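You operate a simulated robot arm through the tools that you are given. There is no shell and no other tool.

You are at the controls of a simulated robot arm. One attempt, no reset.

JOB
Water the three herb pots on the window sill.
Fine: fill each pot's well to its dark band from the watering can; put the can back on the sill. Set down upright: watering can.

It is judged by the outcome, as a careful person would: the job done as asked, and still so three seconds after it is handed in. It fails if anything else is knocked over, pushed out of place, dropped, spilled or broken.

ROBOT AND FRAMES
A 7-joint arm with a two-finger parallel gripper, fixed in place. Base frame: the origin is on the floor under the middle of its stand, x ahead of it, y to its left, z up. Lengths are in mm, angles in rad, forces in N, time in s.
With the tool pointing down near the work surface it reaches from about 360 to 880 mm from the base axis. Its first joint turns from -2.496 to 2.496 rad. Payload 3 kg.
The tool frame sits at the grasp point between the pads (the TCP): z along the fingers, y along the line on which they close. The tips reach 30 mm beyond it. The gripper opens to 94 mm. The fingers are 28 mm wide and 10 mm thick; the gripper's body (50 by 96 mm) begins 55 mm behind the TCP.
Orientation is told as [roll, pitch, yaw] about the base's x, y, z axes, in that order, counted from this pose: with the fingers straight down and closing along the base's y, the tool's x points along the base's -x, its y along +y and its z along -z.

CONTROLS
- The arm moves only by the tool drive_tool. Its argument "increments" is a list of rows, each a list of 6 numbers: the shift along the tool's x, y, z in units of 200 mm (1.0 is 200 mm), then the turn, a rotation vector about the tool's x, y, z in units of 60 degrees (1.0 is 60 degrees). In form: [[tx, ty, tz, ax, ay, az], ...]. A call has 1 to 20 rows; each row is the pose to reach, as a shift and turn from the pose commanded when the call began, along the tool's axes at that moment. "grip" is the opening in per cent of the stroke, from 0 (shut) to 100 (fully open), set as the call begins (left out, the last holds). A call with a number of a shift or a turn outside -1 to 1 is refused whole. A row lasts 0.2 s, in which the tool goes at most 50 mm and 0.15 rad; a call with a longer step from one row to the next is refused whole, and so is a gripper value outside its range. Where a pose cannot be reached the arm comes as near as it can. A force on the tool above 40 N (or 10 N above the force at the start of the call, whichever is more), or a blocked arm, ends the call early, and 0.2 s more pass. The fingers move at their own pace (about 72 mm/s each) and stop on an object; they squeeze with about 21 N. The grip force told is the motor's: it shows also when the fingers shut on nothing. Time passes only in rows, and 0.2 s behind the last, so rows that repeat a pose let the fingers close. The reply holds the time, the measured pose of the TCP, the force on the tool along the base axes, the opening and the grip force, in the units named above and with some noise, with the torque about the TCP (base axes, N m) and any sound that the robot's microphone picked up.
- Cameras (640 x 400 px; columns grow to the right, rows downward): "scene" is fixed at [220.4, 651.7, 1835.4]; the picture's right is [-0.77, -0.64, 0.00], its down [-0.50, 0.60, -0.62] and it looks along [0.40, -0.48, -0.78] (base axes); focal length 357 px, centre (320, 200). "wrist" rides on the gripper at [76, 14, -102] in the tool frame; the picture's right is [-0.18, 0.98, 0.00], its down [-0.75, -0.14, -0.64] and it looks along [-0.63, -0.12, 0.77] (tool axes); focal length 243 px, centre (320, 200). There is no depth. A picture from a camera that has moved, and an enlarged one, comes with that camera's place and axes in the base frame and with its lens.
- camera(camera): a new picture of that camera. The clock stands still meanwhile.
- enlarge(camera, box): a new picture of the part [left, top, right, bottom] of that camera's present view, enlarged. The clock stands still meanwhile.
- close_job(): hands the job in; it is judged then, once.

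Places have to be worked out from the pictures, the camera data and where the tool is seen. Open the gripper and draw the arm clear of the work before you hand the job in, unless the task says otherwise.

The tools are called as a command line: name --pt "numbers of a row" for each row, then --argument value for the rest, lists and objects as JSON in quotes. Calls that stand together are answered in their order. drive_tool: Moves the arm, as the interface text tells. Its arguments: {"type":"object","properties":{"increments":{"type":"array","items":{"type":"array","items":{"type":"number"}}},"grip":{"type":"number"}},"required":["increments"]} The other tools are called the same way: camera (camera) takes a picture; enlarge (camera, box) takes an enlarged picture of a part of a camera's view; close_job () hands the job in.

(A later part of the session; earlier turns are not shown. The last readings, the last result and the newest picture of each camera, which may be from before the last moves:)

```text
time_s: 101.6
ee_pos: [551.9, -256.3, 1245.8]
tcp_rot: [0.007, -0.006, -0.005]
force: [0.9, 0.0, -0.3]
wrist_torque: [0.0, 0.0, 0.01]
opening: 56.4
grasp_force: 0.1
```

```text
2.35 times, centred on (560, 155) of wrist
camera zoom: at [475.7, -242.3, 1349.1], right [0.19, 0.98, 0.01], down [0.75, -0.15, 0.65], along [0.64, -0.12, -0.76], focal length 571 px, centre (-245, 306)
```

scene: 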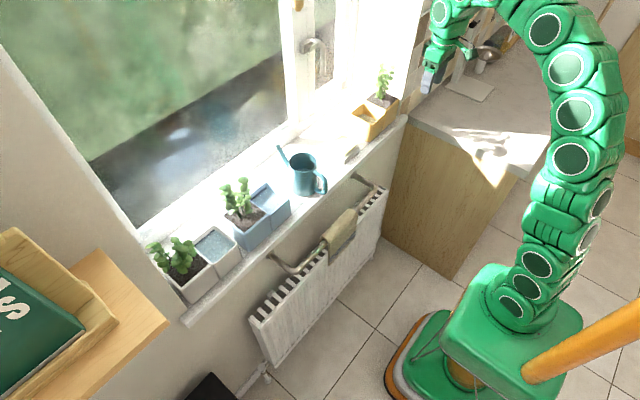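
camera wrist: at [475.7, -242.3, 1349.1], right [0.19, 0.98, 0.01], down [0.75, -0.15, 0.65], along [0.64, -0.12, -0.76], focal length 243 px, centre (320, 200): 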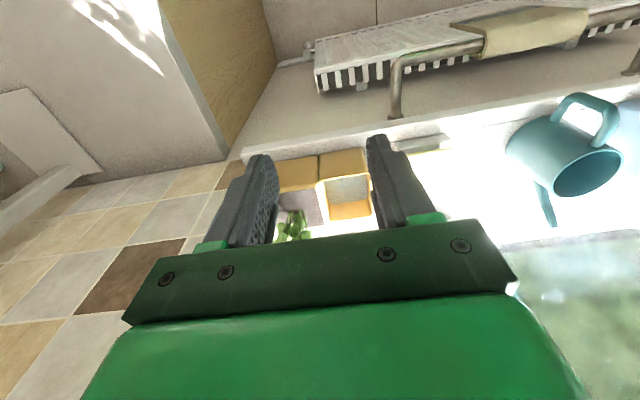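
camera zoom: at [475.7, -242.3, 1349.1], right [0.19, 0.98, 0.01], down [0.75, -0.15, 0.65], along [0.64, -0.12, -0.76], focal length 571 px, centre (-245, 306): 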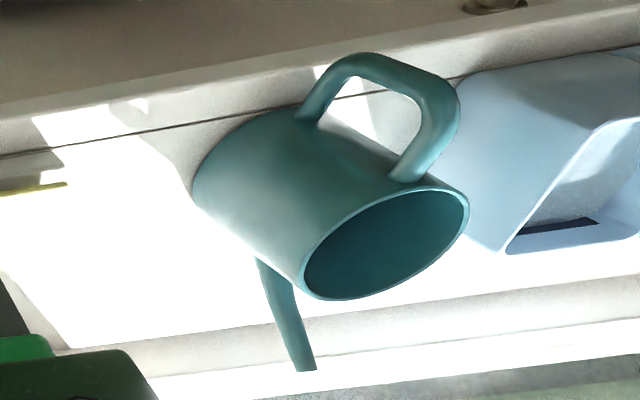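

The yellow pot appears turned 180° from the others, since its well is on the +y side, so its band is probably on the hidden -x inner wall. Before going to look for it, I'll test the pouring lean here with the empty hand.

drive_tool --pt "-0.055 0 0.085 0 0 0" --pt "-0.11 0 0.17 0 0.1 0" --pt "-0.11 0 0.17 0 0.2 0" --pt "-0.11 0 0.17 0 0.3 0" --pt "-0.11 0 0.17 0 0.4 0" --pt "-0.11 0 0.17 0 0.5 0" --pt "-0.11 0 0.17 0 0.5 0"

```text
time_s: 103.2
ee_pos: [537.0, -234.0, 1175.1]
tcp_rot: [0.004, 0.413, -0.004]
force: [-0.6, -0.3, 0.4]
wrist_torque: [0.0, 0.0, 0.01]
opening: 56.2
grasp_force: 0.1
out of reach, approached as far as the arm can: row 4, 5, 6, 7
```

With the hand past vertical, reach runs out between 12° and 18° here, so the new grasp needs a forward lean of about 38°. I'll return to vertical and turn the camera to look for the yellow band.

drive_tool --pt "0 0 -0.05 0 -0.1 0" --pt "0 0 -0.1 0 -0.2 0" --pt "0 0 -0.15 0 -0.3 0" --pt "0 0 -0.2 0 -0.394 0" --pt "0 0 -0.2 0 -0.394 0"

drive_tool --pt "0 0.04 0 0 0 0.13" --pt "0 0.08 0 0 0 0.26" --pt "0 0.12 0 0 0 0.39" --pt "0 0.16 0 0 0 0.52" --pt "0 0.2 0 0 0 0.65" --pt "0 0.24 0 0 0 0.75" --pt "0 0.24 0 0 0 0.75"

drive_tool --pt "0 0 0 0 0 0.13" --pt "0 0 0 0 0 0.26" --pt "0 0 0 0 0 0.39" --pt "0 0 0 0 0 0.52" --pt "0 0 0 0 0 0.65" --pt "0 0 0 0 0 0.75" --pt "0 0 0 0 0 0.75"

```text
time_s: 104.4
ee_pos: [554.0, -234.0, 1211.8]
tcp_rot: [0.006, -0.002, -0.007]
force: [-0.4, -0.1, -0.3]
wrist_torque: [-0.01, 0.03, -0.05]
opening: 56.3
grasp_force: 0.0
```

```text
time_s: 106.0
ee_pos: [554.6, -187.0, 1211.4]
tcp_rot: [0.003, 0.005, -0.791]
force: [0.4, -0.6, -0.3]
wrist_torque: [-0.02, 0.01, -0.04]
opening: 56.5
grasp_force: 0.1
```

```text
time_s: 107.6
ee_pos: [555.5, -184.8, 1211.6]
tcp_rot: [0.002, 0.007, -1.576]
force: [-0.8, -0.9, 0.0]
wrist_torque: [0.0, -0.01, 0.02]
opening: 56.3
grasp_force: 0.0
```

The hand is at yaw -90°, beside the yellow pot at a safe height. I'll move it out over the sill so the camera can see the inner face of the pot's -x wall.

drive_tool --pt "0 0.15 0.04 0 0 0" --pt "0 0.3 0.08 0 0 0" --pt "0 0.45 0.12 0 0 0" --pt "0 0.6 0.16 0 0 0" --pt "0 0.75 0.2 0 0 0" --pt "0 0.9 0.25 0 0 0" --pt "0 0.95 0.27 0 0 0" --pt "0 0.95 0.27 0 0 0" --grip 100

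camera --camera "wrist"

camera --camera "scene"

```text
time_s: 109.4
ee_pos: [745.4, -186.2, 1157.1]
tcp_rot: [0.002, 0.005, -1.575]
force: [0.0, 0.3, -0.3]
wrist_torque: [0.0, 0.03, -0.01]
opening: 94.0
grasp_force: 0.1
```

```text
taken
camera wrist: at [761.6, -111.3, 1261.5], right [0.98, -0.19, 0.0], down [-0.15, -0.76, 0.64], along [-0.12, -0.63, -0.77], focal length 243 px, centre (320, 200)
```

wrist: 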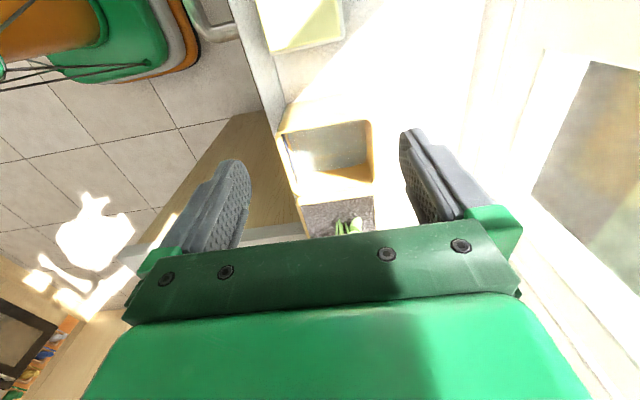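

```text
taken
```

scene: 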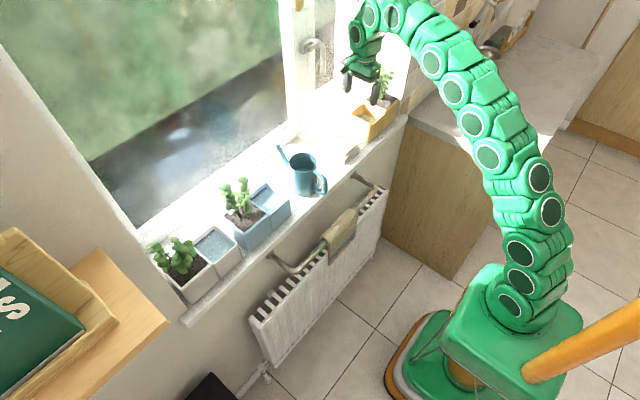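

I can see down into the yellow well from the window side now. I'll enlarge it to find the band.

enlarge --camera "wrist" --box '[260, 100, 400, 220]'

enlarge --camera "wrist" --box '[270, 110, 320, 205]'

```text
3.33 times, centred on (330, 160) of wrist
camera zoom: at [761.6, -111.3, 1261.5], right [0.98, -0.19, 0.0], down [-0.15, -0.76, 0.64], along [-0.12, -0.63, -0.77], focal length 809 px, centre (287, 333)
```

zoom: 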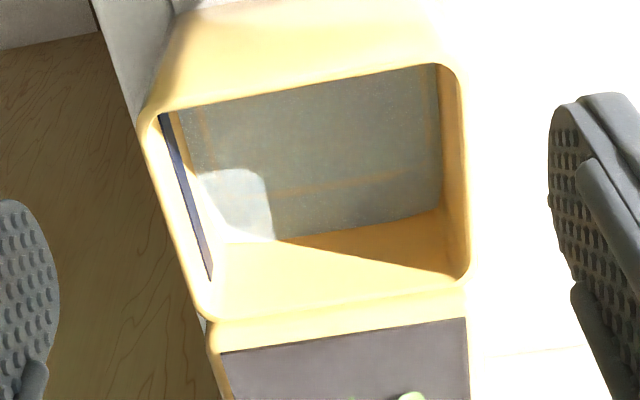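

```text
4.21 times, centred on (295, 158) of wrist
camera zoom: at [761.6, -111.3, 1261.5], right [0.98, -0.19, 0.0], down [-0.15, -0.76, 0.64], along [-0.12, -0.63, -0.77], focal length 1022 px, centre (425, 379)
```

zoom: 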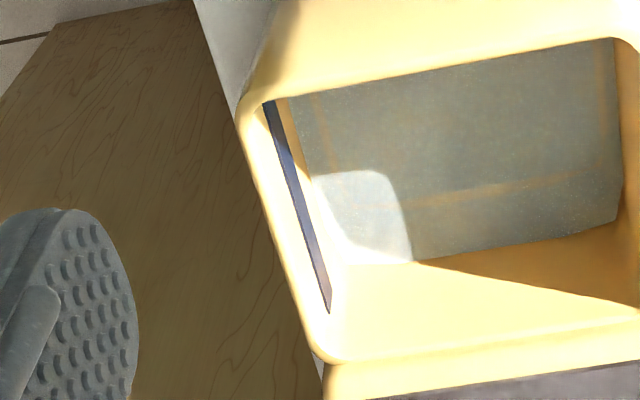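

The band is on the inner -x wall, just below the rim. I'll zoom in further to measure how far the water is below it.

enlarge --camera "wrist" --box '[276, 120, 326, 160]'

enlarge --camera "wrist" --box '[276, 150, 326, 190]'

enlarge --camera "scene" --box '[352, 100, 396, 135]'

```text
10.00 times, centred on (301, 140) of wrist
camera zoom: at [761.6, -111.3, 1261.5], right [0.98, -0.19, 0.0], down [-0.15, -0.76, 0.64], along [-0.12, -0.63, -0.77], focal length 2426 px, centre (510, 800)
```

zoom: 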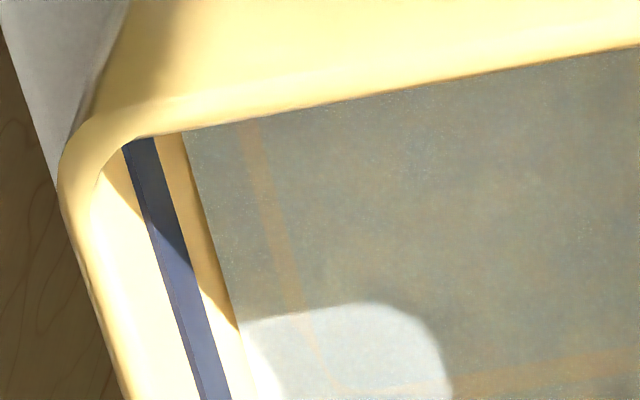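

```text
10.00 times, centred on (301, 170) of wrist
camera zoom: at [761.6, -111.3, 1261.5], right [0.98, -0.19, 0.0], down [-0.15, -0.76, 0.64], along [-0.12, -0.63, -0.77], focal length 2426 px, centre (510, 500)
```

zoom: 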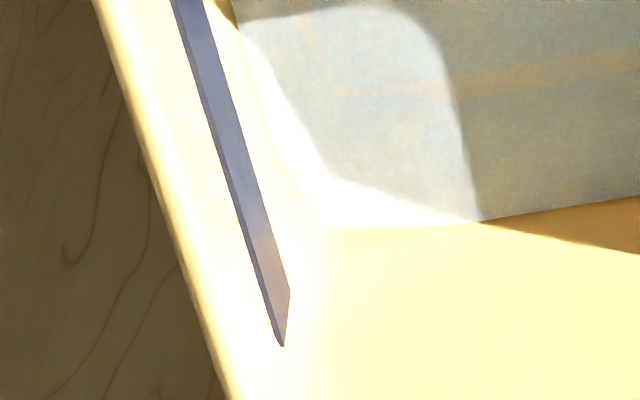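

```text
11.43 times, centred on (374, 118) of scene
camera zoom: at [220.4, 651.7, 1835.4], right [-0.77, -0.64, 0.0], down [-0.5, 0.6, -0.62], along [0.4, -0.48, -0.78], focal length 4077 px, centre (-297, 1143)
```

zoom: 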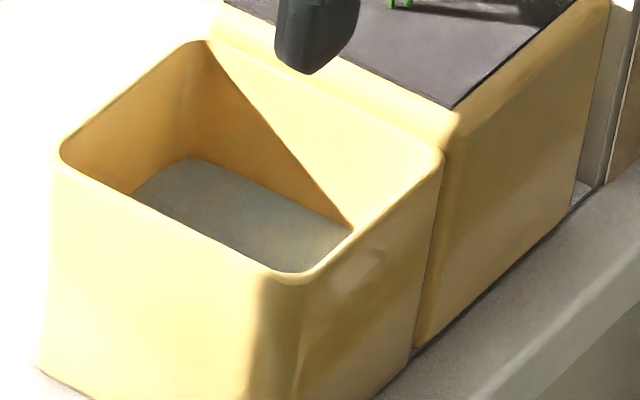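

Measured in the wall plane, the yellow band is about 12 mm tall and the water is about 12 mm below its lower edge, so it needs roughly an 18 mm rise. In the scene view, the water corner should move from row 158 to about row 113. I'll retract the hand now to fetch the can.

drive_tool --pt "0 0 -0.05 0 0 0" --pt "0 -0.12 -0.15 0 0 0" --pt "0 -0.3 -0.25 0 0 0" --pt "0 -0.48 -0.27 0 0 0" --pt "0 -0.66 -0.27 0 0 0" --pt "0 -0.84 -0.27 0 0 0" --pt "0 -1.0 -0.27 0 0 0" --pt "0 -1.0 -0.27 0 0 0"

drive_tool --pt "0.1 0 0 0 0 -0.13" --pt "0.2 0 0 0 0 -0.26" --pt "0.3 0 0 0 0 -0.39" --pt "0.4 0 0 0 0 -0.52" --pt "0.5 0 0 0 0 -0.65" --pt "0.6 0 0 0 0 -0.75" --pt "0.6 0 0 0 0 -0.75"

drive_tool --pt "0 0 0 0 0 -0.13" --pt "0 0 0 0 0 -0.26" --pt "0 0 0 0 0 -0.39" --pt "0 0 0 0 0 -0.52" --pt "0 0 0 0 0 -0.65" --pt "0 0 0 0 0 -0.755" --pt "0 0 0 0 0 -0.755"

```text
time_s: 111.2
ee_pos: [545.5, -184.8, 1215.0]
tcp_rot: [0.001, 0.005, -1.575]
force: [0.5, 0.3, 0.8]
wrist_torque: [-0.02, -0.01, -0.02]
opening: 94.1
grasp_force: 0.1
```

```text
time_s: 112.8
ee_pos: [545.6, -65.4, 1212.0]
tcp_rot: [0.004, 0.003, -0.792]
force: [0.6, 0.1, 0.0]
wrist_torque: [0.02, 0.01, 0.0]
opening: 93.9
grasp_force: 0.1
```

```text
time_s: 114.4
ee_pos: [546.9, -63.4, 1212.1]
tcp_rot: [0.005, -0.002, -0.001]
force: [-0.6, 1.0, 0.3]
wrist_torque: [0.03, -0.01, 0.0]
opening: 93.7
grasp_force: 0.1
```

Yaw is back to 0. I'll move to y≈102, in front of and above the can's handle, and look.

drive_tool --pt "0 0.15 0 0 0 0" --pt "0 0.33 0 0 0 0" --pt "0 0.5 0 0 0 0" --pt "0 0.67 0 0 0 0" --pt "0 0.825 0 0 0 0" --pt "0 0.825 0 0 0 0"

camera --camera "wrist"

enlarge --camera "wrist" --box '[240, 100, 400, 240]'

```text
time_s: 115.8
ee_pos: [545.9, 100.6, 1209.0]
tcp_rot: [0.006, -0.001, 0.0]
force: [0.1, 1.1, 0.0]
wrist_torque: [0.02, -0.01, -0.01]
opening: 94.1
grasp_force: 0.1
```

```text
taken
camera wrist: at [470.9, 112.6, 1313.0], right [0.18, 0.98, 0.01], down [0.75, -0.14, 0.64], along [0.63, -0.11, -0.77], focal length 243 px, centre (320, 200)
```

wrist: 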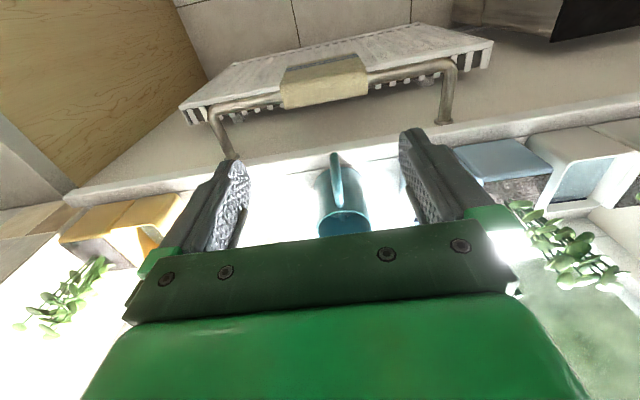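

```text
2.86 times, centred on (320, 170) of wrist
camera zoom: at [470.9, 112.6, 1313.0], right [0.18, 0.98, 0.01], down [0.75, -0.14, 0.64], along [0.63, -0.11, -0.77], focal length 693 px, centre (320, 286)
```

zoom: 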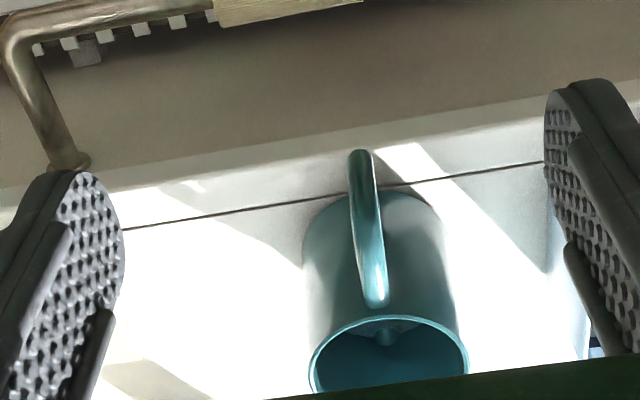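

The handle plane is at y≈100–101 and nearly parallel to x, with its outer bend at x≈655. I'll lean the hand to 38° and move to a standoff point behind the handle along the approach line.

drive_tool --pt "-0.04 0 0.08 0 -0.11 0" --pt "-0.08 0 0.16 0 -0.22 0" --pt "-0.12 0 0.25 0 -0.33 0" --pt "-0.16 0 0.34 0 -0.44 0" --pt "-0.2 0 0.43 0 -0.55 0" --pt "-0.23 0 0.51 0 -0.633 0" --pt "-0.23 0 0.51 0 -0.633 0"

camera --camera "wrist"

enlarge --camera "scene" --box '[270, 130, 390, 220]'

```text
time_s: 117.4
ee_pos: [593.6, 98.3, 1109.8]
tcp_rot: [0.006, -0.666, -0.005]
force: [-0.8, -0.7, 0.4]
wrist_torque: [0.02, 0.0, 0.0]
opening: 93.8
grasp_force: 0.0
```

```text
taken
camera wrist: at [471.6, 111.8, 1144.0], right [0.15, 0.98, 0.12], down [0.2, -0.15, 0.97], along [0.97, -0.12, -0.21], focal length 243 px, centre (320, 200)
```

wrist: 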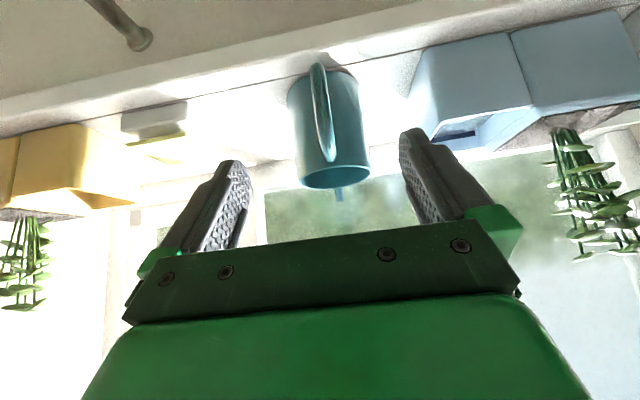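

```text
4.44 times, centred on (330, 175) of scene
camera zoom: at [220.4, 651.7, 1835.4], right [-0.77, -0.64, 0.0], down [-0.5, 0.6, -0.62], along [0.4, -0.48, -0.78], focal length 1585 px, centre (276, 311)
```

zoom: 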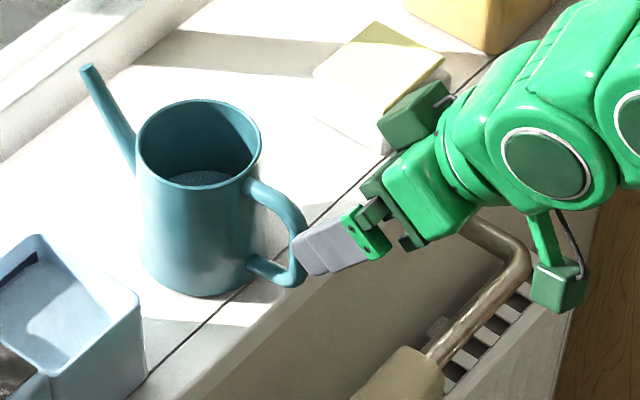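

The hand is lined up behind the handle. I'll advance along the finger axis to within about 35 mm of the grasp and check alignment.

drive_tool --pt "0.004 0.003 0.1 0 0 0" --pt "0.008 0.006 0.2 0 0 0" --pt "0.012 0.009 0.31 0 0 0" --pt "0.015 0.01 0.43 0 0 0" --pt "0.015 0.01 0.43 0 0 0"

enlarge --camera "wrist" --box '[220, 40, 440, 250]'

enlarge --camera "scene" --box '[280, 130, 370, 210]'

```text
time_s: 118.6
ee_pos: [643.3, 102.7, 1043.4]
tcp_rot: [0.005, -0.663, -0.003]
force: [0.4, -0.9, 0.3]
wrist_torque: [-0.03, -0.01, -0.03]
opening: 93.9
grasp_force: 0.1
```

```text
1.90 times, centred on (330, 145) of wrist
camera zoom: at [520.7, 115.9, 1078.5], right [0.15, 0.98, 0.12], down [0.2, -0.15, 0.97], along [0.97, -0.12, -0.22], focal length 462 px, centre (301, 305)
```

zoom: 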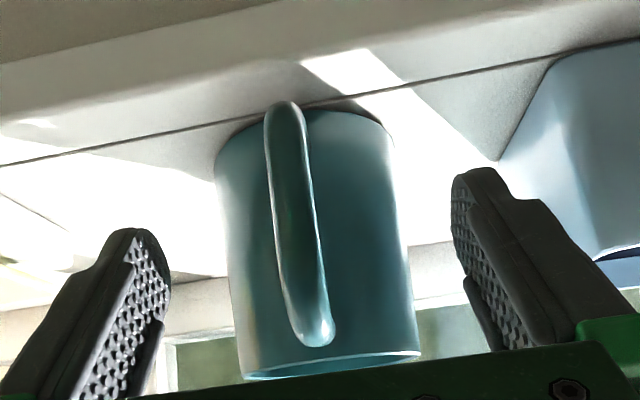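

```text
5.00 times, centred on (325, 170) of scene
camera zoom: at [220.4, 651.7, 1835.4], right [-0.77, -0.64, 0.0], down [-0.5, 0.6, -0.62], along [0.4, -0.48, -0.78], focal length 1784 px, centre (295, 350)
```

zoom: 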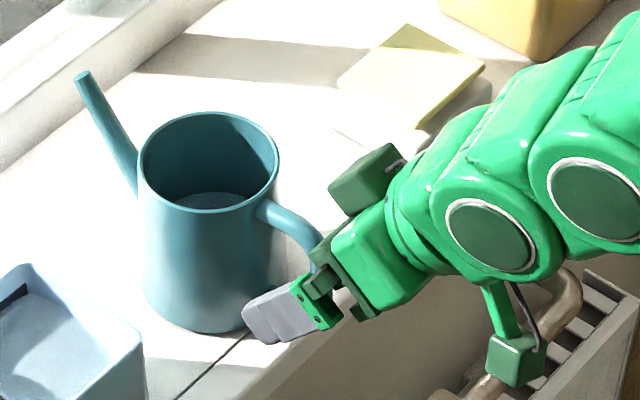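

The handle is centred between the open fingers. I'll move in the last 39 mm and then close partway.

drive_tool --pt "0.002 0 0.05 0 0 0" --pt "0.004 0 0.1 0 0 0" --pt "0.006 0 0.15 0 0 0" --pt "0.0075 0 0.193 0 0 0" --pt "0.0075 0 0.193 0 0 0"

drive_tool --pt "0 0 0 0 0 0" --pt "0 0 0 0 0 0" --pt "0 0 0 0 0 0" --grip 27

enlarge --camera "wrist" --box '[220, 40, 440, 250]'

enlarge --camera "scene" --box '[280, 130, 370, 210]'

```text
time_s: 119.8
ee_pos: [665.9, 101.9, 1010.6]
tcp_rot: [0.005, -0.663, -0.006]
force: [-0.2, 0.0, -1.1]
wrist_torque: [0.0, 0.02, -0.01]
opening: 93.9
grasp_force: 0.1
```

```text
time_s: 120.6
ee_pos: [666.3, 101.9, 1012.2]
tcp_rot: [0.007, -0.663, -0.004]
force: [-0.1, -0.4, 0.0]
wrist_torque: [0.01, 0.0, -0.02]
opening: 25.3
grasp_force: 0.2
```

```text
1.90 times, centred on (330, 145) of wrist
camera zoom: at [543.6, 114.6, 1046.3], right [0.15, 0.98, 0.12], down [0.2, -0.15, 0.97], along [0.97, -0.12, -0.22], focal length 462 px, centre (301, 305)
```

zoom: 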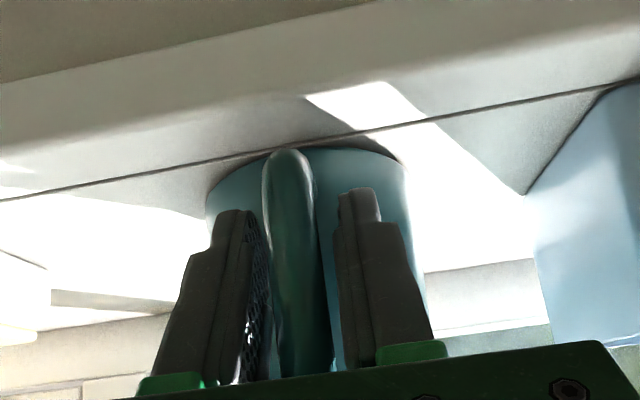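

```text
5.00 times, centred on (325, 170) of scene
camera zoom: at [220.4, 651.7, 1835.4], right [-0.77, -0.64, 0.0], down [-0.5, 0.6, -0.62], along [0.4, -0.48, -0.78], focal length 1784 px, centre (295, 350)
```

zoom: 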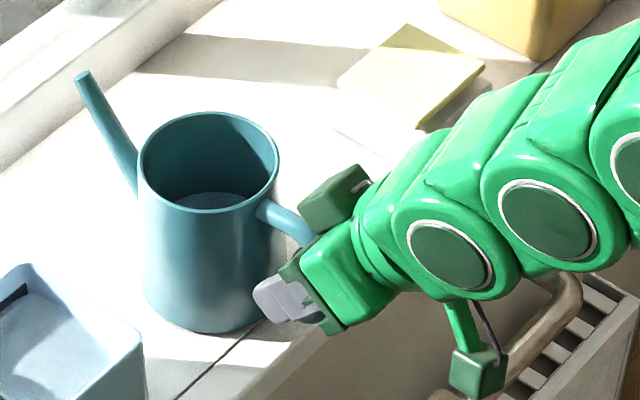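

The handle sits deep between the fingers and is well centred. I'll close fully.

drive_tool --pt "0 0 0 0 0 0" --pt "0 0 0 0 0 0" --pt "0 0 0 0 0 0" --pt "0 0 0 0 0 0" --grip 0

drive_tool --pt "-0.0062 0 -0.0079 0 0 0" --pt "-0.0123 0 -0.0158 0 0 0" --pt "-0.0185 0 -0.0236 0 0 0" --pt "-0.0247 0 -0.0315 0 0 0" --pt "-0.031 0 -0.0394 0 0 0" --pt "-0.037 0 -0.0473 0 0 0" --pt "-0.037 0 -0.0473 0 0 0" --pt "-0.037 0 -0.0473 0 0 0"

enlarge --camera "wrist" --box '[220, 40, 440, 250]'

enlarge --camera "scene" --box '[280, 130, 370, 210]'

```text
time_s: 121.6
ee_pos: [665.3, 102.6, 1012.5]
tcp_rot: [0.005, -0.663, -0.003]
force: [1.6, 0.0, -0.2]
wrist_torque: [-0.39, -0.13, -0.02]
opening: 18.1
grasp_force: 20.7
```

```text
time_s: 123.4
ee_pos: [664.7, 102.6, 1022.8]
tcp_rot: [0.007, -0.664, -0.007]
force: [-0.8, 0.0, -5.6]
wrist_torque: [0.05, 0.45, 0.01]
opening: 18.4
grasp_force: 21.2
```

```text
1.90 times, centred on (330, 145) of wrist
camera zoom: at [543.0, 115.9, 1057.1], right [0.15, 0.98, 0.12], down [0.2, -0.15, 0.97], along [0.97, -0.12, -0.22], focal length 462 px, centre (301, 305)
```

zoom: 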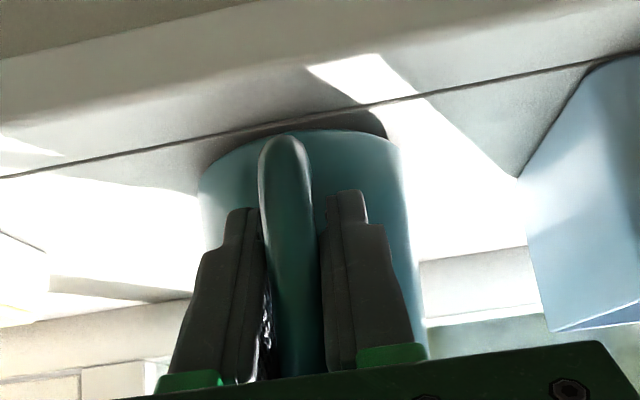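

```text
5.00 times, centred on (325, 170) of scene
camera zoom: at [220.4, 651.7, 1835.4], right [-0.77, -0.64, 0.0], down [-0.5, 0.6, -0.62], along [0.4, -0.48, -0.78], focal length 1784 px, centre (295, 350)
```

zoom: 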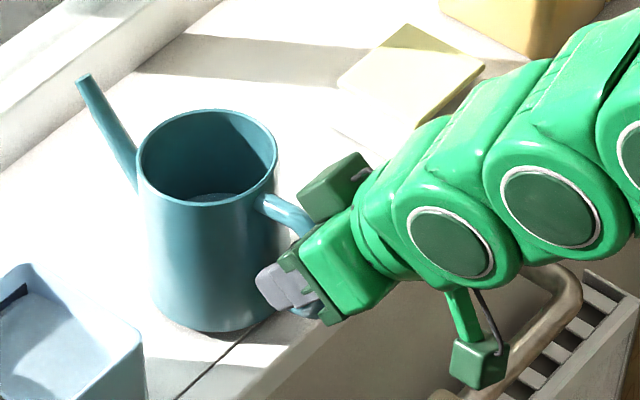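

It lifted cleanly with only a small sag of about 4°. I'll raise it slowly and draw it back from the sill.

drive_tool --pt "-0.015 0 -0.02 0 0 0" --pt "-0.045 0 -0.058 0 0 0" --pt "-0.085 0 -0.109 0 0 0" --pt "-0.125 0 -0.16 0 0 0" --pt "-0.165 0 -0.211 0 0 0" --pt "-0.205 0 -0.262 0 0 0" --pt "-0.24 0 -0.307 0 0 0" --pt "-0.265 0 -0.339 0 0 0" --pt "-0.277 0 -0.354 0 0 0" --pt "-0.277 0 -0.354 0 0 0"

drive_tool --pt "0.015 0 -0.012 0 0 0" --pt "0.05 0 -0.039 0 0 0" --pt "0.1 0 -0.078 0 0 0" --pt "0.155 0 -0.121 0 0 0" --pt "0.21 0 -0.164 0 0 0" --pt "0.265 0 -0.207 0 0 0" --pt "0.32 0 -0.25 0 0 0" --pt "0.375 0 -0.293 0 0 0" --pt "0.425 0 -0.333 0 0 0" --pt "0.46 0 -0.36 0 0 0" --pt "0.475 0 -0.372 0 0 0" --pt "0.475 0 -0.372 0 0 0"

enlarge --camera "scene" --box '[290, 140, 400, 230]'

enlarge --camera "wrist" --box '[220, 40, 440, 250]'

```text
time_s: 125.6
ee_pos: [665.2, 101.4, 1111.5]
tcp_rot: [0.005, -0.663, -0.004]
force: [-0.6, -0.9, -6.9]
wrist_torque: [0.04, 0.52, -0.03]
opening: 18.5
grasp_force: 21.7
```

```text
time_s: 128.2
ee_pos: [546.2, 101.8, 1110.9]
tcp_rot: [0.005, -0.663, -0.004]
force: [0.0, 0.4, -7.6]
wrist_torque: [0.01, 0.51, -0.02]
opening: 18.5
grasp_force: 21.0
```

```text
4.44 times, centred on (345, 185) of scene
camera zoom: at [220.4, 651.7, 1835.4], right [-0.77, -0.64, 0.0], down [-0.5, 0.6, -0.62], along [0.4, -0.48, -0.78], focal length 1585 px, centre (209, 267)
```

zoom: 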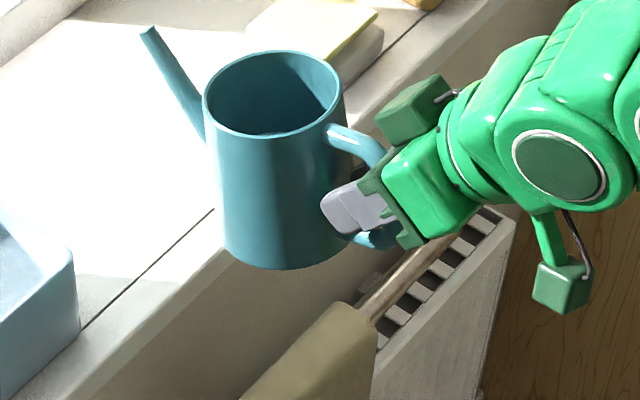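

```text
1.90 times, centred on (330, 145) of wrist
camera zoom: at [423.8, 115.0, 1146.4], right [0.15, 0.98, 0.12], down [0.2, -0.15, 0.97], along [0.97, -0.12, -0.22], focal length 462 px, centre (301, 305)
```

zoom: 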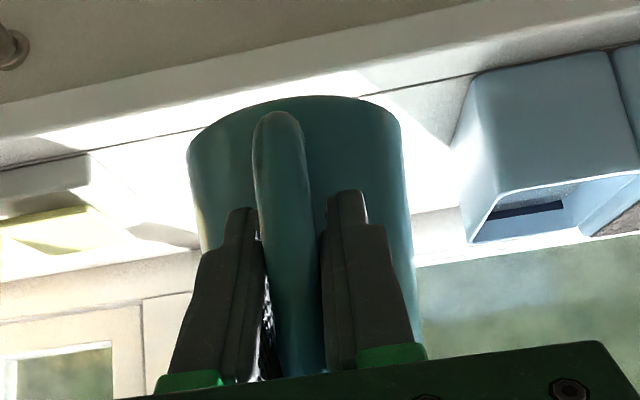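

The sag is about 5–6°, for a total tilt near 9°, well below the pouring angle. I'll carry the can slowly toward -y to the yellow pot in two legs.

drive_tool --pt "0 -0.02 0 0 0 0" --pt "0 -0.06 0 0 0 0" --pt "0 -0.12 0 0 0 0" --pt "0 -0.19 0 0 0 0" --pt "0 -0.27 0 0 0 0" --pt "0 -0.35 0 0 0 0" --pt "0 -0.43 0 0 0 0" --pt "0 -0.51 0 0 0 0" --pt "0 -0.59 0 0 0 0" --pt "0 -0.67 0 0 0 0" --pt "0 -0.75 0 0 0 0" --pt "0 -0.82 0 0 0 0" --pt "0 -0.87 0 0 0 0" --pt "0 -0.9 0 0 0 0" --pt "0 -0.9 0 0 0 0"

drive_tool --pt "0 -0.02 0 0 0 0" --pt "0 -0.06 0 0 0 0" --pt "0 -0.12 0 0 0 0" --pt "0 -0.19 0 0 0 0" --pt "0 -0.27 0 0 0 0" --pt "0 -0.35 0 0 0 0" --pt "0 -0.43 0 0 0 0" --pt "0 -0.51 0 0 0 0" --pt "0 -0.59 0 0 0 0" --pt "0 -0.67 0 0 0 0" --pt "0 -0.75 0 0 0 0" --pt "0 -0.81 0 0 0 0" --pt "0 -0.85 0 0 0 0" --pt "0 -0.87 0 0 0 0" --pt "0 -0.87 0 0 0 0"

camera --camera "scene"

camera --camera "wrist"

```text
time_s: 131.4
ee_pos: [545.9, -78.6, 1114.0]
tcp_rot: [0.006, -0.664, -0.004]
force: [-0.1, 0.6, -7.3]
wrist_torque: [0.04, 0.47, 0.0]
opening: 18.5
grasp_force: 20.6
```

```text
time_s: 134.6
ee_pos: [545.5, -252.9, 1110.4]
tcp_rot: [0.008, -0.662, -0.003]
force: [0.3, -0.4, -6.8]
wrist_torque: [0.01, 0.48, 0.02]
opening: 18.3
grasp_force: 21.0
```

```text
taken
```

scene: 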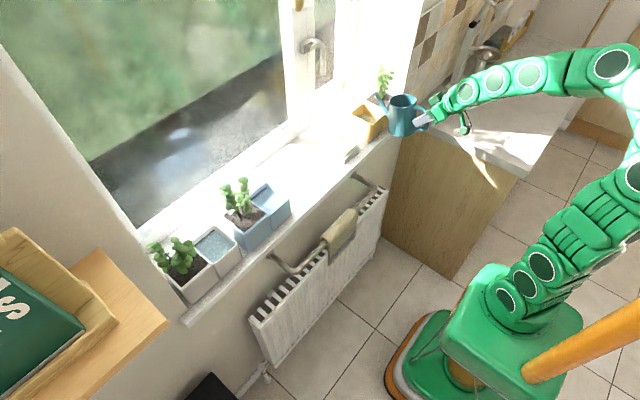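

```text
taken
camera wrist: at [423.4, -239.5, 1145.1], right [0.15, 0.98, 0.12], down [0.2, -0.15, 0.97], along [0.97, -0.12, -0.22], focal length 243 px, centre (320, 200)
```

wrist: 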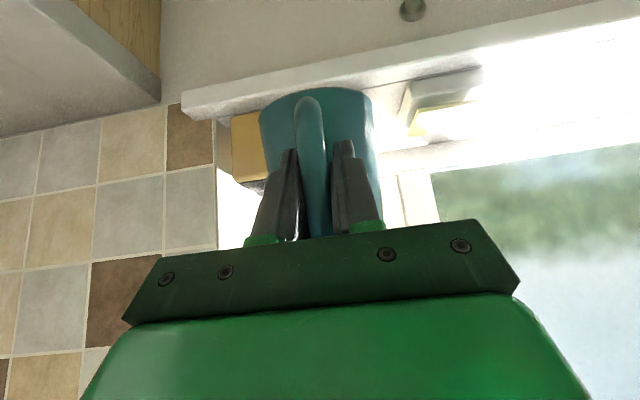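

The can is now in front of the yellow pot and the grip is stable. I'll zoom in to locate the tip relative to the well.

enlarge --camera "scene" --box '[340, 75, 440, 155]'

enlarge --camera "scene" --box '[380, 85, 440, 145]'

```text
5.00 times, centred on (390, 115) of scene
camera zoom: at [220.4, 651.7, 1835.4], right [-0.77, -0.64, 0.0], down [-0.5, 0.6, -0.62], along [0.4, -0.48, -0.78], focal length 1784 px, centre (-30, 625)
```

zoom: 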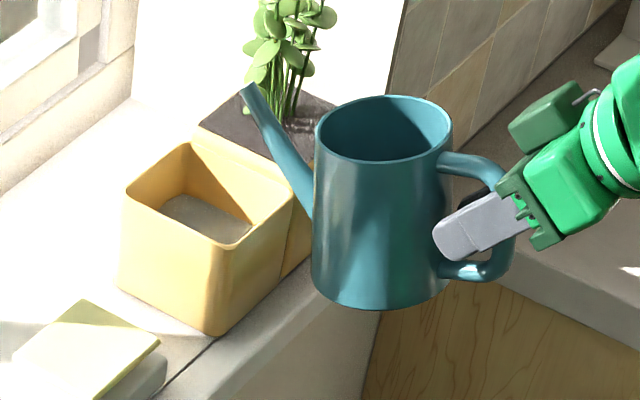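

```text
6.67 times, centred on (410, 115) of scene
camera zoom: at [220.4, 651.7, 1835.4], right [-0.77, -0.64, 0.0], down [-0.5, 0.6, -0.62], along [0.4, -0.48, -0.78], focal length 2378 px, centre (-280, 767)
```

zoom: 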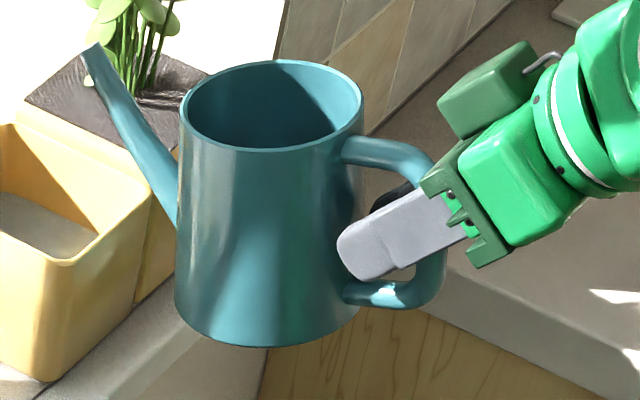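

The tip is at about (731, -253, 1126) with the can near 9°. I'll tilt it to roughly 30°, just below the pouring angle, with the tip over the yellow well.

drive_tool --pt "-0.008 0 -0.009 0 0.02 0" --pt "-0.022 0 -0.024 0 0.055 0" --pt "-0.038 0 -0.042 0 0.095 0" --pt "-0.054 0 -0.059 0 0.135 0" --pt "-0.07 0 -0.076 0 0.175 0" --pt "-0.086 0 -0.093 0 0.215 0" --pt "-0.102 0 -0.111 0 0.255 0" --pt "-0.118 0 -0.128 0 0.295 0" --pt "-0.132 0 -0.143 0 0.33 0" --pt "-0.1393 0 -0.152 0 0.35 0" --pt "-0.1393 0 -0.152 0 0.35 0"

enlarge --camera "scene" --box '[340, 75, 440, 155]'

enlarge --camera "wrist" --box '[220, 40, 440, 250]'

```text
time_s: 137.0
ee_pos: [548.9, -252.9, 1151.3]
tcp_rot: [0.005, -0.297, -0.003]
force: [0.0, -0.5, -7.1]
wrist_torque: [0.04, 0.31, -0.02]
opening: 18.4
grasp_force: 20.7
```

```text
5.00 times, centred on (390, 115) of scene
camera zoom: at [220.4, 651.7, 1835.4], right [-0.77, -0.64, 0.0], down [-0.5, 0.6, -0.62], along [0.4, -0.48, -0.78], focal length 1784 px, centre (-30, 625)
```

zoom: 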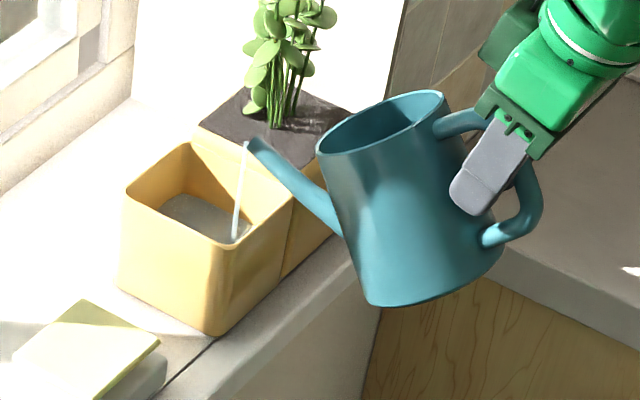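

```text
1.90 times, centred on (330, 145) of wrist
camera zoom: at [446.0, -240.0, 1227.6], right [0.18, 0.98, 0.06], down [0.53, -0.15, 0.83], along [0.83, -0.12, -0.55], focal length 462 px, centre (301, 305)
```

zoom: 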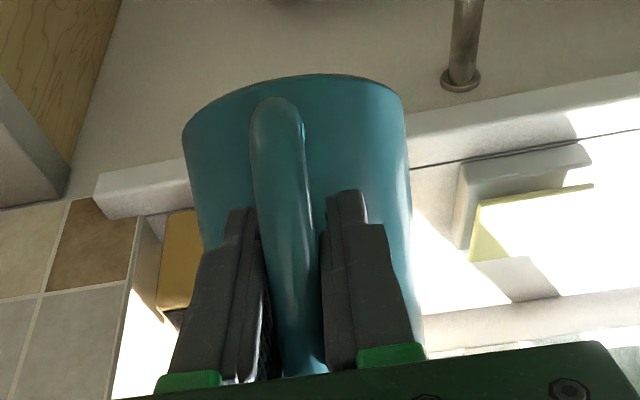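

A thin stream is already landing inside the yellow well, since the can has sagged to about 34°. I'll hold and monitor the level with the reference zoom.

drive_tool --pt "0 0 0 0 0 0" --pt "0 0 0 0 0 0" --pt "0 0 0 0 0 0"

enlarge --camera "scene" --box '[352, 100, 396, 135]'

```text
time_s: 137.8
ee_pos: [548.8, -252.5, 1151.8]
tcp_rot: [0.003, -0.297, -0.001]
force: [0.4, -0.4, -7.3]
wrist_torque: [0.01, 0.31, -0.01]
opening: 18.2
grasp_force: 21.1
```

```text
11.43 times, centred on (374, 118) of scene
camera zoom: at [220.4, 651.7, 1835.4], right [-0.77, -0.64, 0.0], down [-0.5, 0.6, -0.62], along [0.4, -0.48, -0.78], focal length 4077 px, centre (-297, 1143)
```

zoom: 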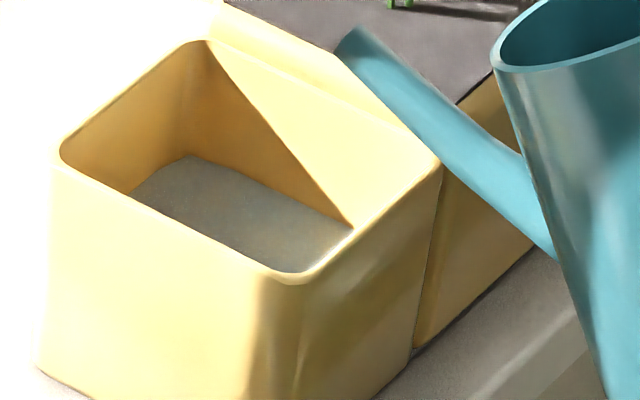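

The flow paused with only about 1 mm of rise. I'll tilt 4° more slowly about the tip and hold.

drive_tool --pt "-0.0101 0 -0.0074 0 0.0111 0" --pt "-0.0202 0 -0.0147 0 0.0222 0" --pt "-0.0303 0 -0.0221 0 0.0333 0" --pt "-0.0404 0 -0.0295 0 0.0445 0" --pt "-0.0505 0 -0.0368 0 0.0556 0" --pt "-0.0606 0 -0.0442 0 0.0667 0" --pt "-0.0606 0 -0.0442 0 0.0667 0" --pt "-0.0606 0 -0.0442 0 0.0667 0" --pt "-0.0606 0 -0.0442 0 0.0667 0" --pt "-0.0606 0 -0.0442 0 0.0667 0" --pt "-0.0606 0 -0.0442 0 0.0667 0" --pt "-0.0606 0 -0.0442 0 0.0667 0"

enlarge --camera "scene" --box '[352, 100, 396, 135]'

enlarge --camera "scene" --box '[340, 75, 440, 155]'

```text
time_s: 140.4
ee_pos: [557.9, -252.1, 1163.2]
tcp_rot: [0.007, -0.228, -0.002]
force: [-0.4, 0.1, -6.7]
wrist_torque: [0.01, 0.29, 0.03]
opening: 18.3
grasp_force: 20.7
```

```text
11.43 times, centred on (374, 118) of scene
camera zoom: at [220.4, 651.7, 1835.4], right [-0.77, -0.64, 0.0], down [-0.5, 0.6, -0.62], along [0.4, -0.48, -0.78], focal length 4077 px, centre (-297, 1143)
```

zoom: 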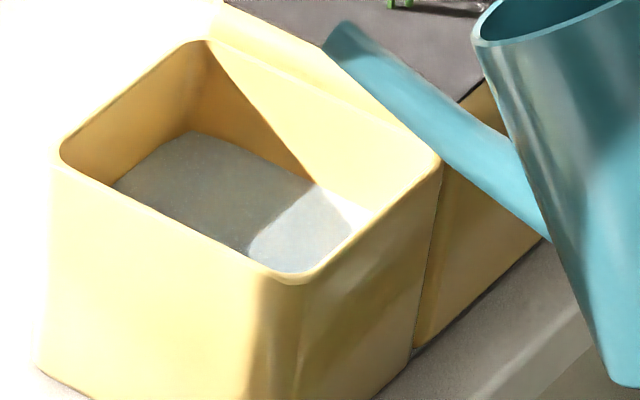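

```text
5.00 times, centred on (390, 115) of scene
camera zoom: at [220.4, 651.7, 1835.4], right [-0.77, -0.64, 0.0], down [-0.5, 0.6, -0.62], along [0.4, -0.48, -0.78], focal length 1784 px, centre (-30, 625)
```

zoom: 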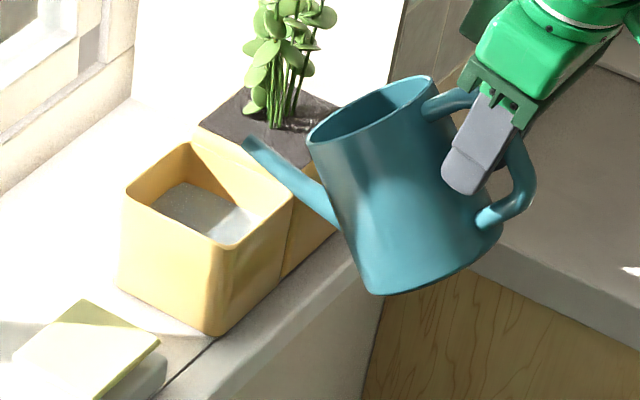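

The water corner is at row 132, about a 10.5 mm rise, and the target is about row 113. I'll add 2.2° more.

drive_tool --pt "-0.0055 0 -0.007 0 0.0092 0" --pt "-0.0109 0 -0.0139 0 0.0183 0" --pt "-0.0164 0 -0.0209 0 0.0275 0" --pt "-0.0218 0 -0.0278 0 0.0367 0" --pt "-0.0218 0 -0.0278 0 0.0367 0" --pt "-0.0218 0 -0.0278 0 0.0367 0" --pt "-0.0218 0 -0.0278 0 0.0367 0" --pt "-0.0218 0 -0.0278 0 0.0367 0" --pt "-0.0218 0 -0.0278 0 0.0367 0" --pt "-0.0218 0 -0.0278 0 0.0367 0"

enlarge --camera "scene" --box '[352, 100, 396, 135]'

enlarge --camera "scene" --box '[340, 75, 440, 155]'

```text
time_s: 142.6
ee_pos: [561.5, -252.6, 1171.2]
tcp_rot: [0.006, -0.188, -0.001]
force: [-0.5, -0.4, -7.6]
wrist_torque: [0.03, 0.23, -0.02]
opening: 18.2
grasp_force: 20.5
```

```text
11.43 times, centred on (374, 118) of scene
camera zoom: at [220.4, 651.7, 1835.4], right [-0.77, -0.64, 0.0], down [-0.5, 0.6, -0.62], along [0.4, -0.48, -0.78], focal length 4077 px, centre (-297, 1143)
```

zoom: 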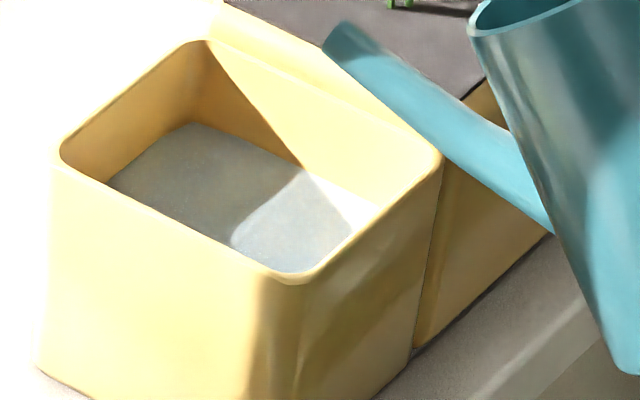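

```text
5.00 times, centred on (390, 115) of scene
camera zoom: at [220.4, 651.7, 1835.4], right [-0.77, -0.64, 0.0], down [-0.5, 0.6, -0.62], along [0.4, -0.48, -0.78], focal length 1784 px, centre (-30, 625)
```

zoom: 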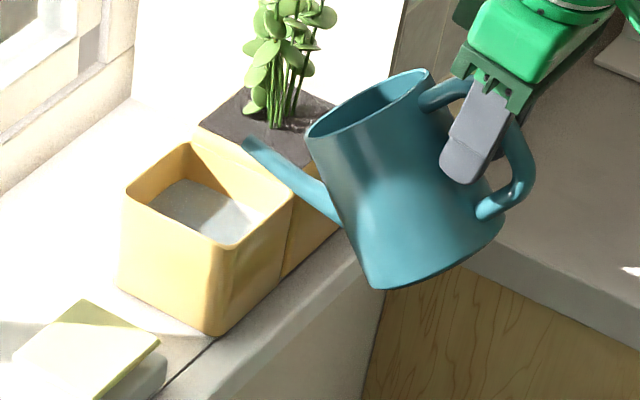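

The corner is at row 123, about a 14 mm rise, which by my wrist measurement should be just inside the band. I'll zoom in tighter to check the geometry before adding the rest.

enlarge --camera "scene" --box '[354, 100, 378, 120]'

enlarge --camera "scene" --box '[248, 184, 272, 204]'

enlarge --camera "scene" --box '[192, 226, 232, 260]'

```text
16.00 times, centred on (366, 110) of scene
camera zoom: at [220.4, 651.7, 1835.4], right [-0.77, -0.64, 0.0], down [-0.5, 0.6, -0.62], along [0.4, -0.48, -0.78], focal length 5707 px, centre (-416, 1640)
```

zoom: 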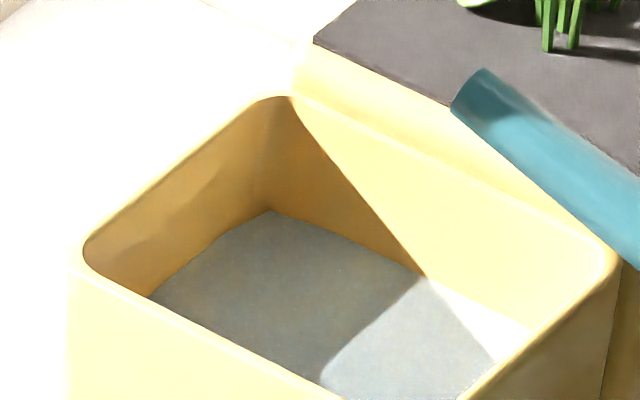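

```text
16.00 times, centred on (260, 194) of scene
camera zoom: at [220.4, 651.7, 1835.4], right [-0.77, -0.64, 0.0], down [-0.5, 0.6, -0.62], along [0.4, -0.48, -0.78], focal length 5707 px, centre (1280, 296)
```

zoom: 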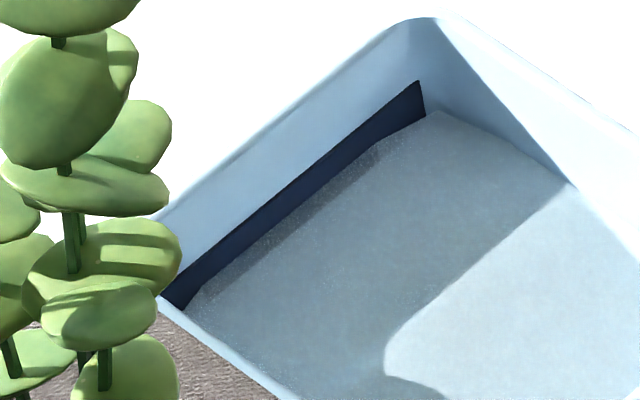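

```text
11.76 times, centred on (212, 243) of scene
camera zoom: at [220.4, 651.7, 1835.4], right [-0.77, -0.64, 0.0], down [-0.5, 0.6, -0.62], along [0.4, -0.48, -0.78], focal length 4196 px, centre (1591, -306)
```

zoom: 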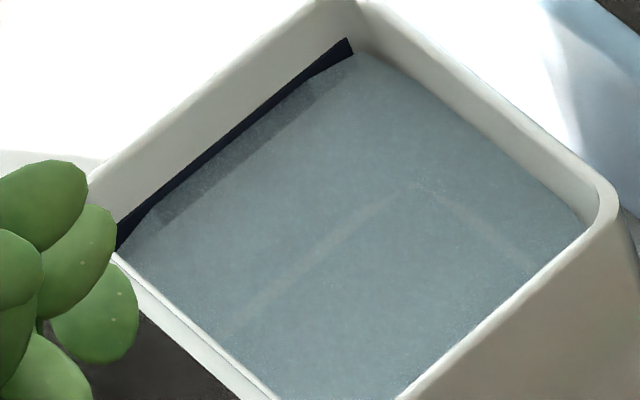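

Comparing the rim-to-water depth with blue and white, and re-measuring the wrist view, yellow is only about at the band's lower edge. It needs roughly 6–7 mm more, to corner row ≈106. I'll add 2.5° and check.

drive_tool --pt "-0.0064 0 -0.008 0 0.0104 0" --pt "-0.0127 0 -0.0159 0 0.0209 0" --pt "-0.0191 0 -0.0239 0 0.0313 0" --pt "-0.0254 0 -0.0318 0 0.0417 0" --pt "-0.0254 0 -0.0318 0 0.0417 0" --pt "-0.0254 0 -0.0318 0 0.0417 0" --pt "-0.0254 0 -0.0318 0 0.0417 0" --pt "-0.0254 0 -0.0318 0 0.0417 0" --pt "-0.0254 0 -0.0318 0 0.0417 0" --pt "-0.0254 0 -0.0318 0 0.0417 0"

enlarge --camera "scene" --box '[354, 100, 378, 120]'

enlarge --camera "scene" --box '[352, 100, 396, 135]'

enlarge --camera "wrist" --box '[220, 40, 440, 250]'

```text
time_s: 144.8
ee_pos: [564.1, -252.2, 1176.5]
tcp_rot: [0.005, -0.144, -0.002]
force: [-0.1, 0.2, -7.3]
wrist_torque: [0.0, 0.23, -0.02]
opening: 18.4
grasp_force: 20.9
```

```text
16.00 times, centred on (366, 110) of scene
camera zoom: at [220.4, 651.7, 1835.4], right [-0.77, -0.64, 0.0], down [-0.5, 0.6, -0.62], along [0.4, -0.48, -0.78], focal length 5707 px, centre (-416, 1640)
```

zoom: 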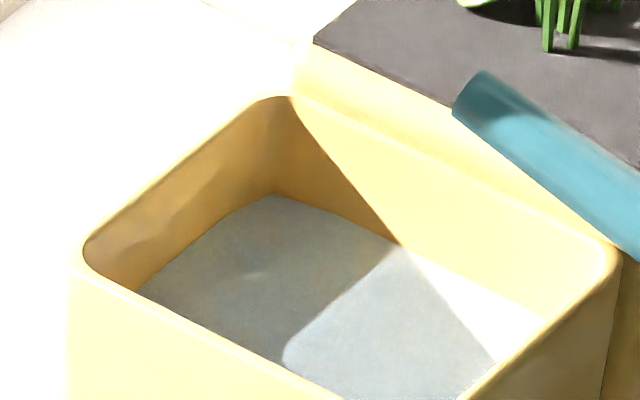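

```text
11.43 times, centred on (374, 118) of scene
camera zoom: at [220.4, 651.7, 1835.4], right [-0.77, -0.64, 0.0], down [-0.5, 0.6, -0.62], along [0.4, -0.48, -0.78], focal length 4077 px, centre (-297, 1143)
```

zoom: 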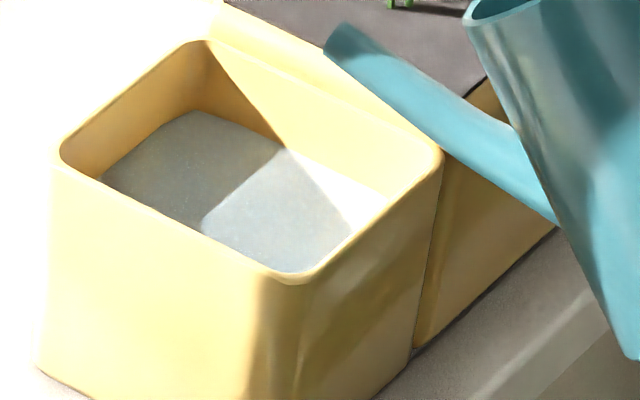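

```text
1.90 times, centred on (330, 145) of wrist
camera zoom: at [475.3, -239.4, 1267.8], right [0.18, 0.98, 0.03], down [0.65, -0.15, 0.74], along [0.74, -0.12, -0.67], focal length 462 px, centre (301, 305)
```

zoom: 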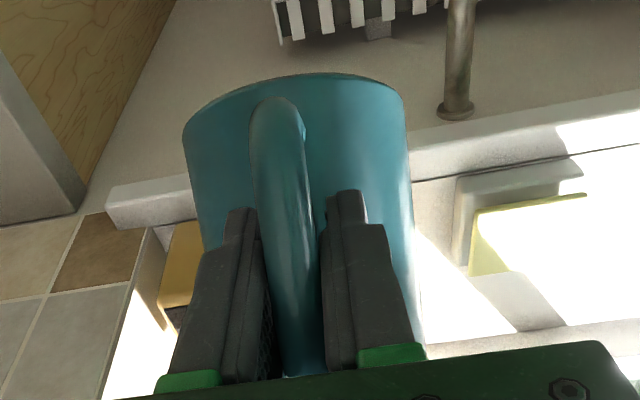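

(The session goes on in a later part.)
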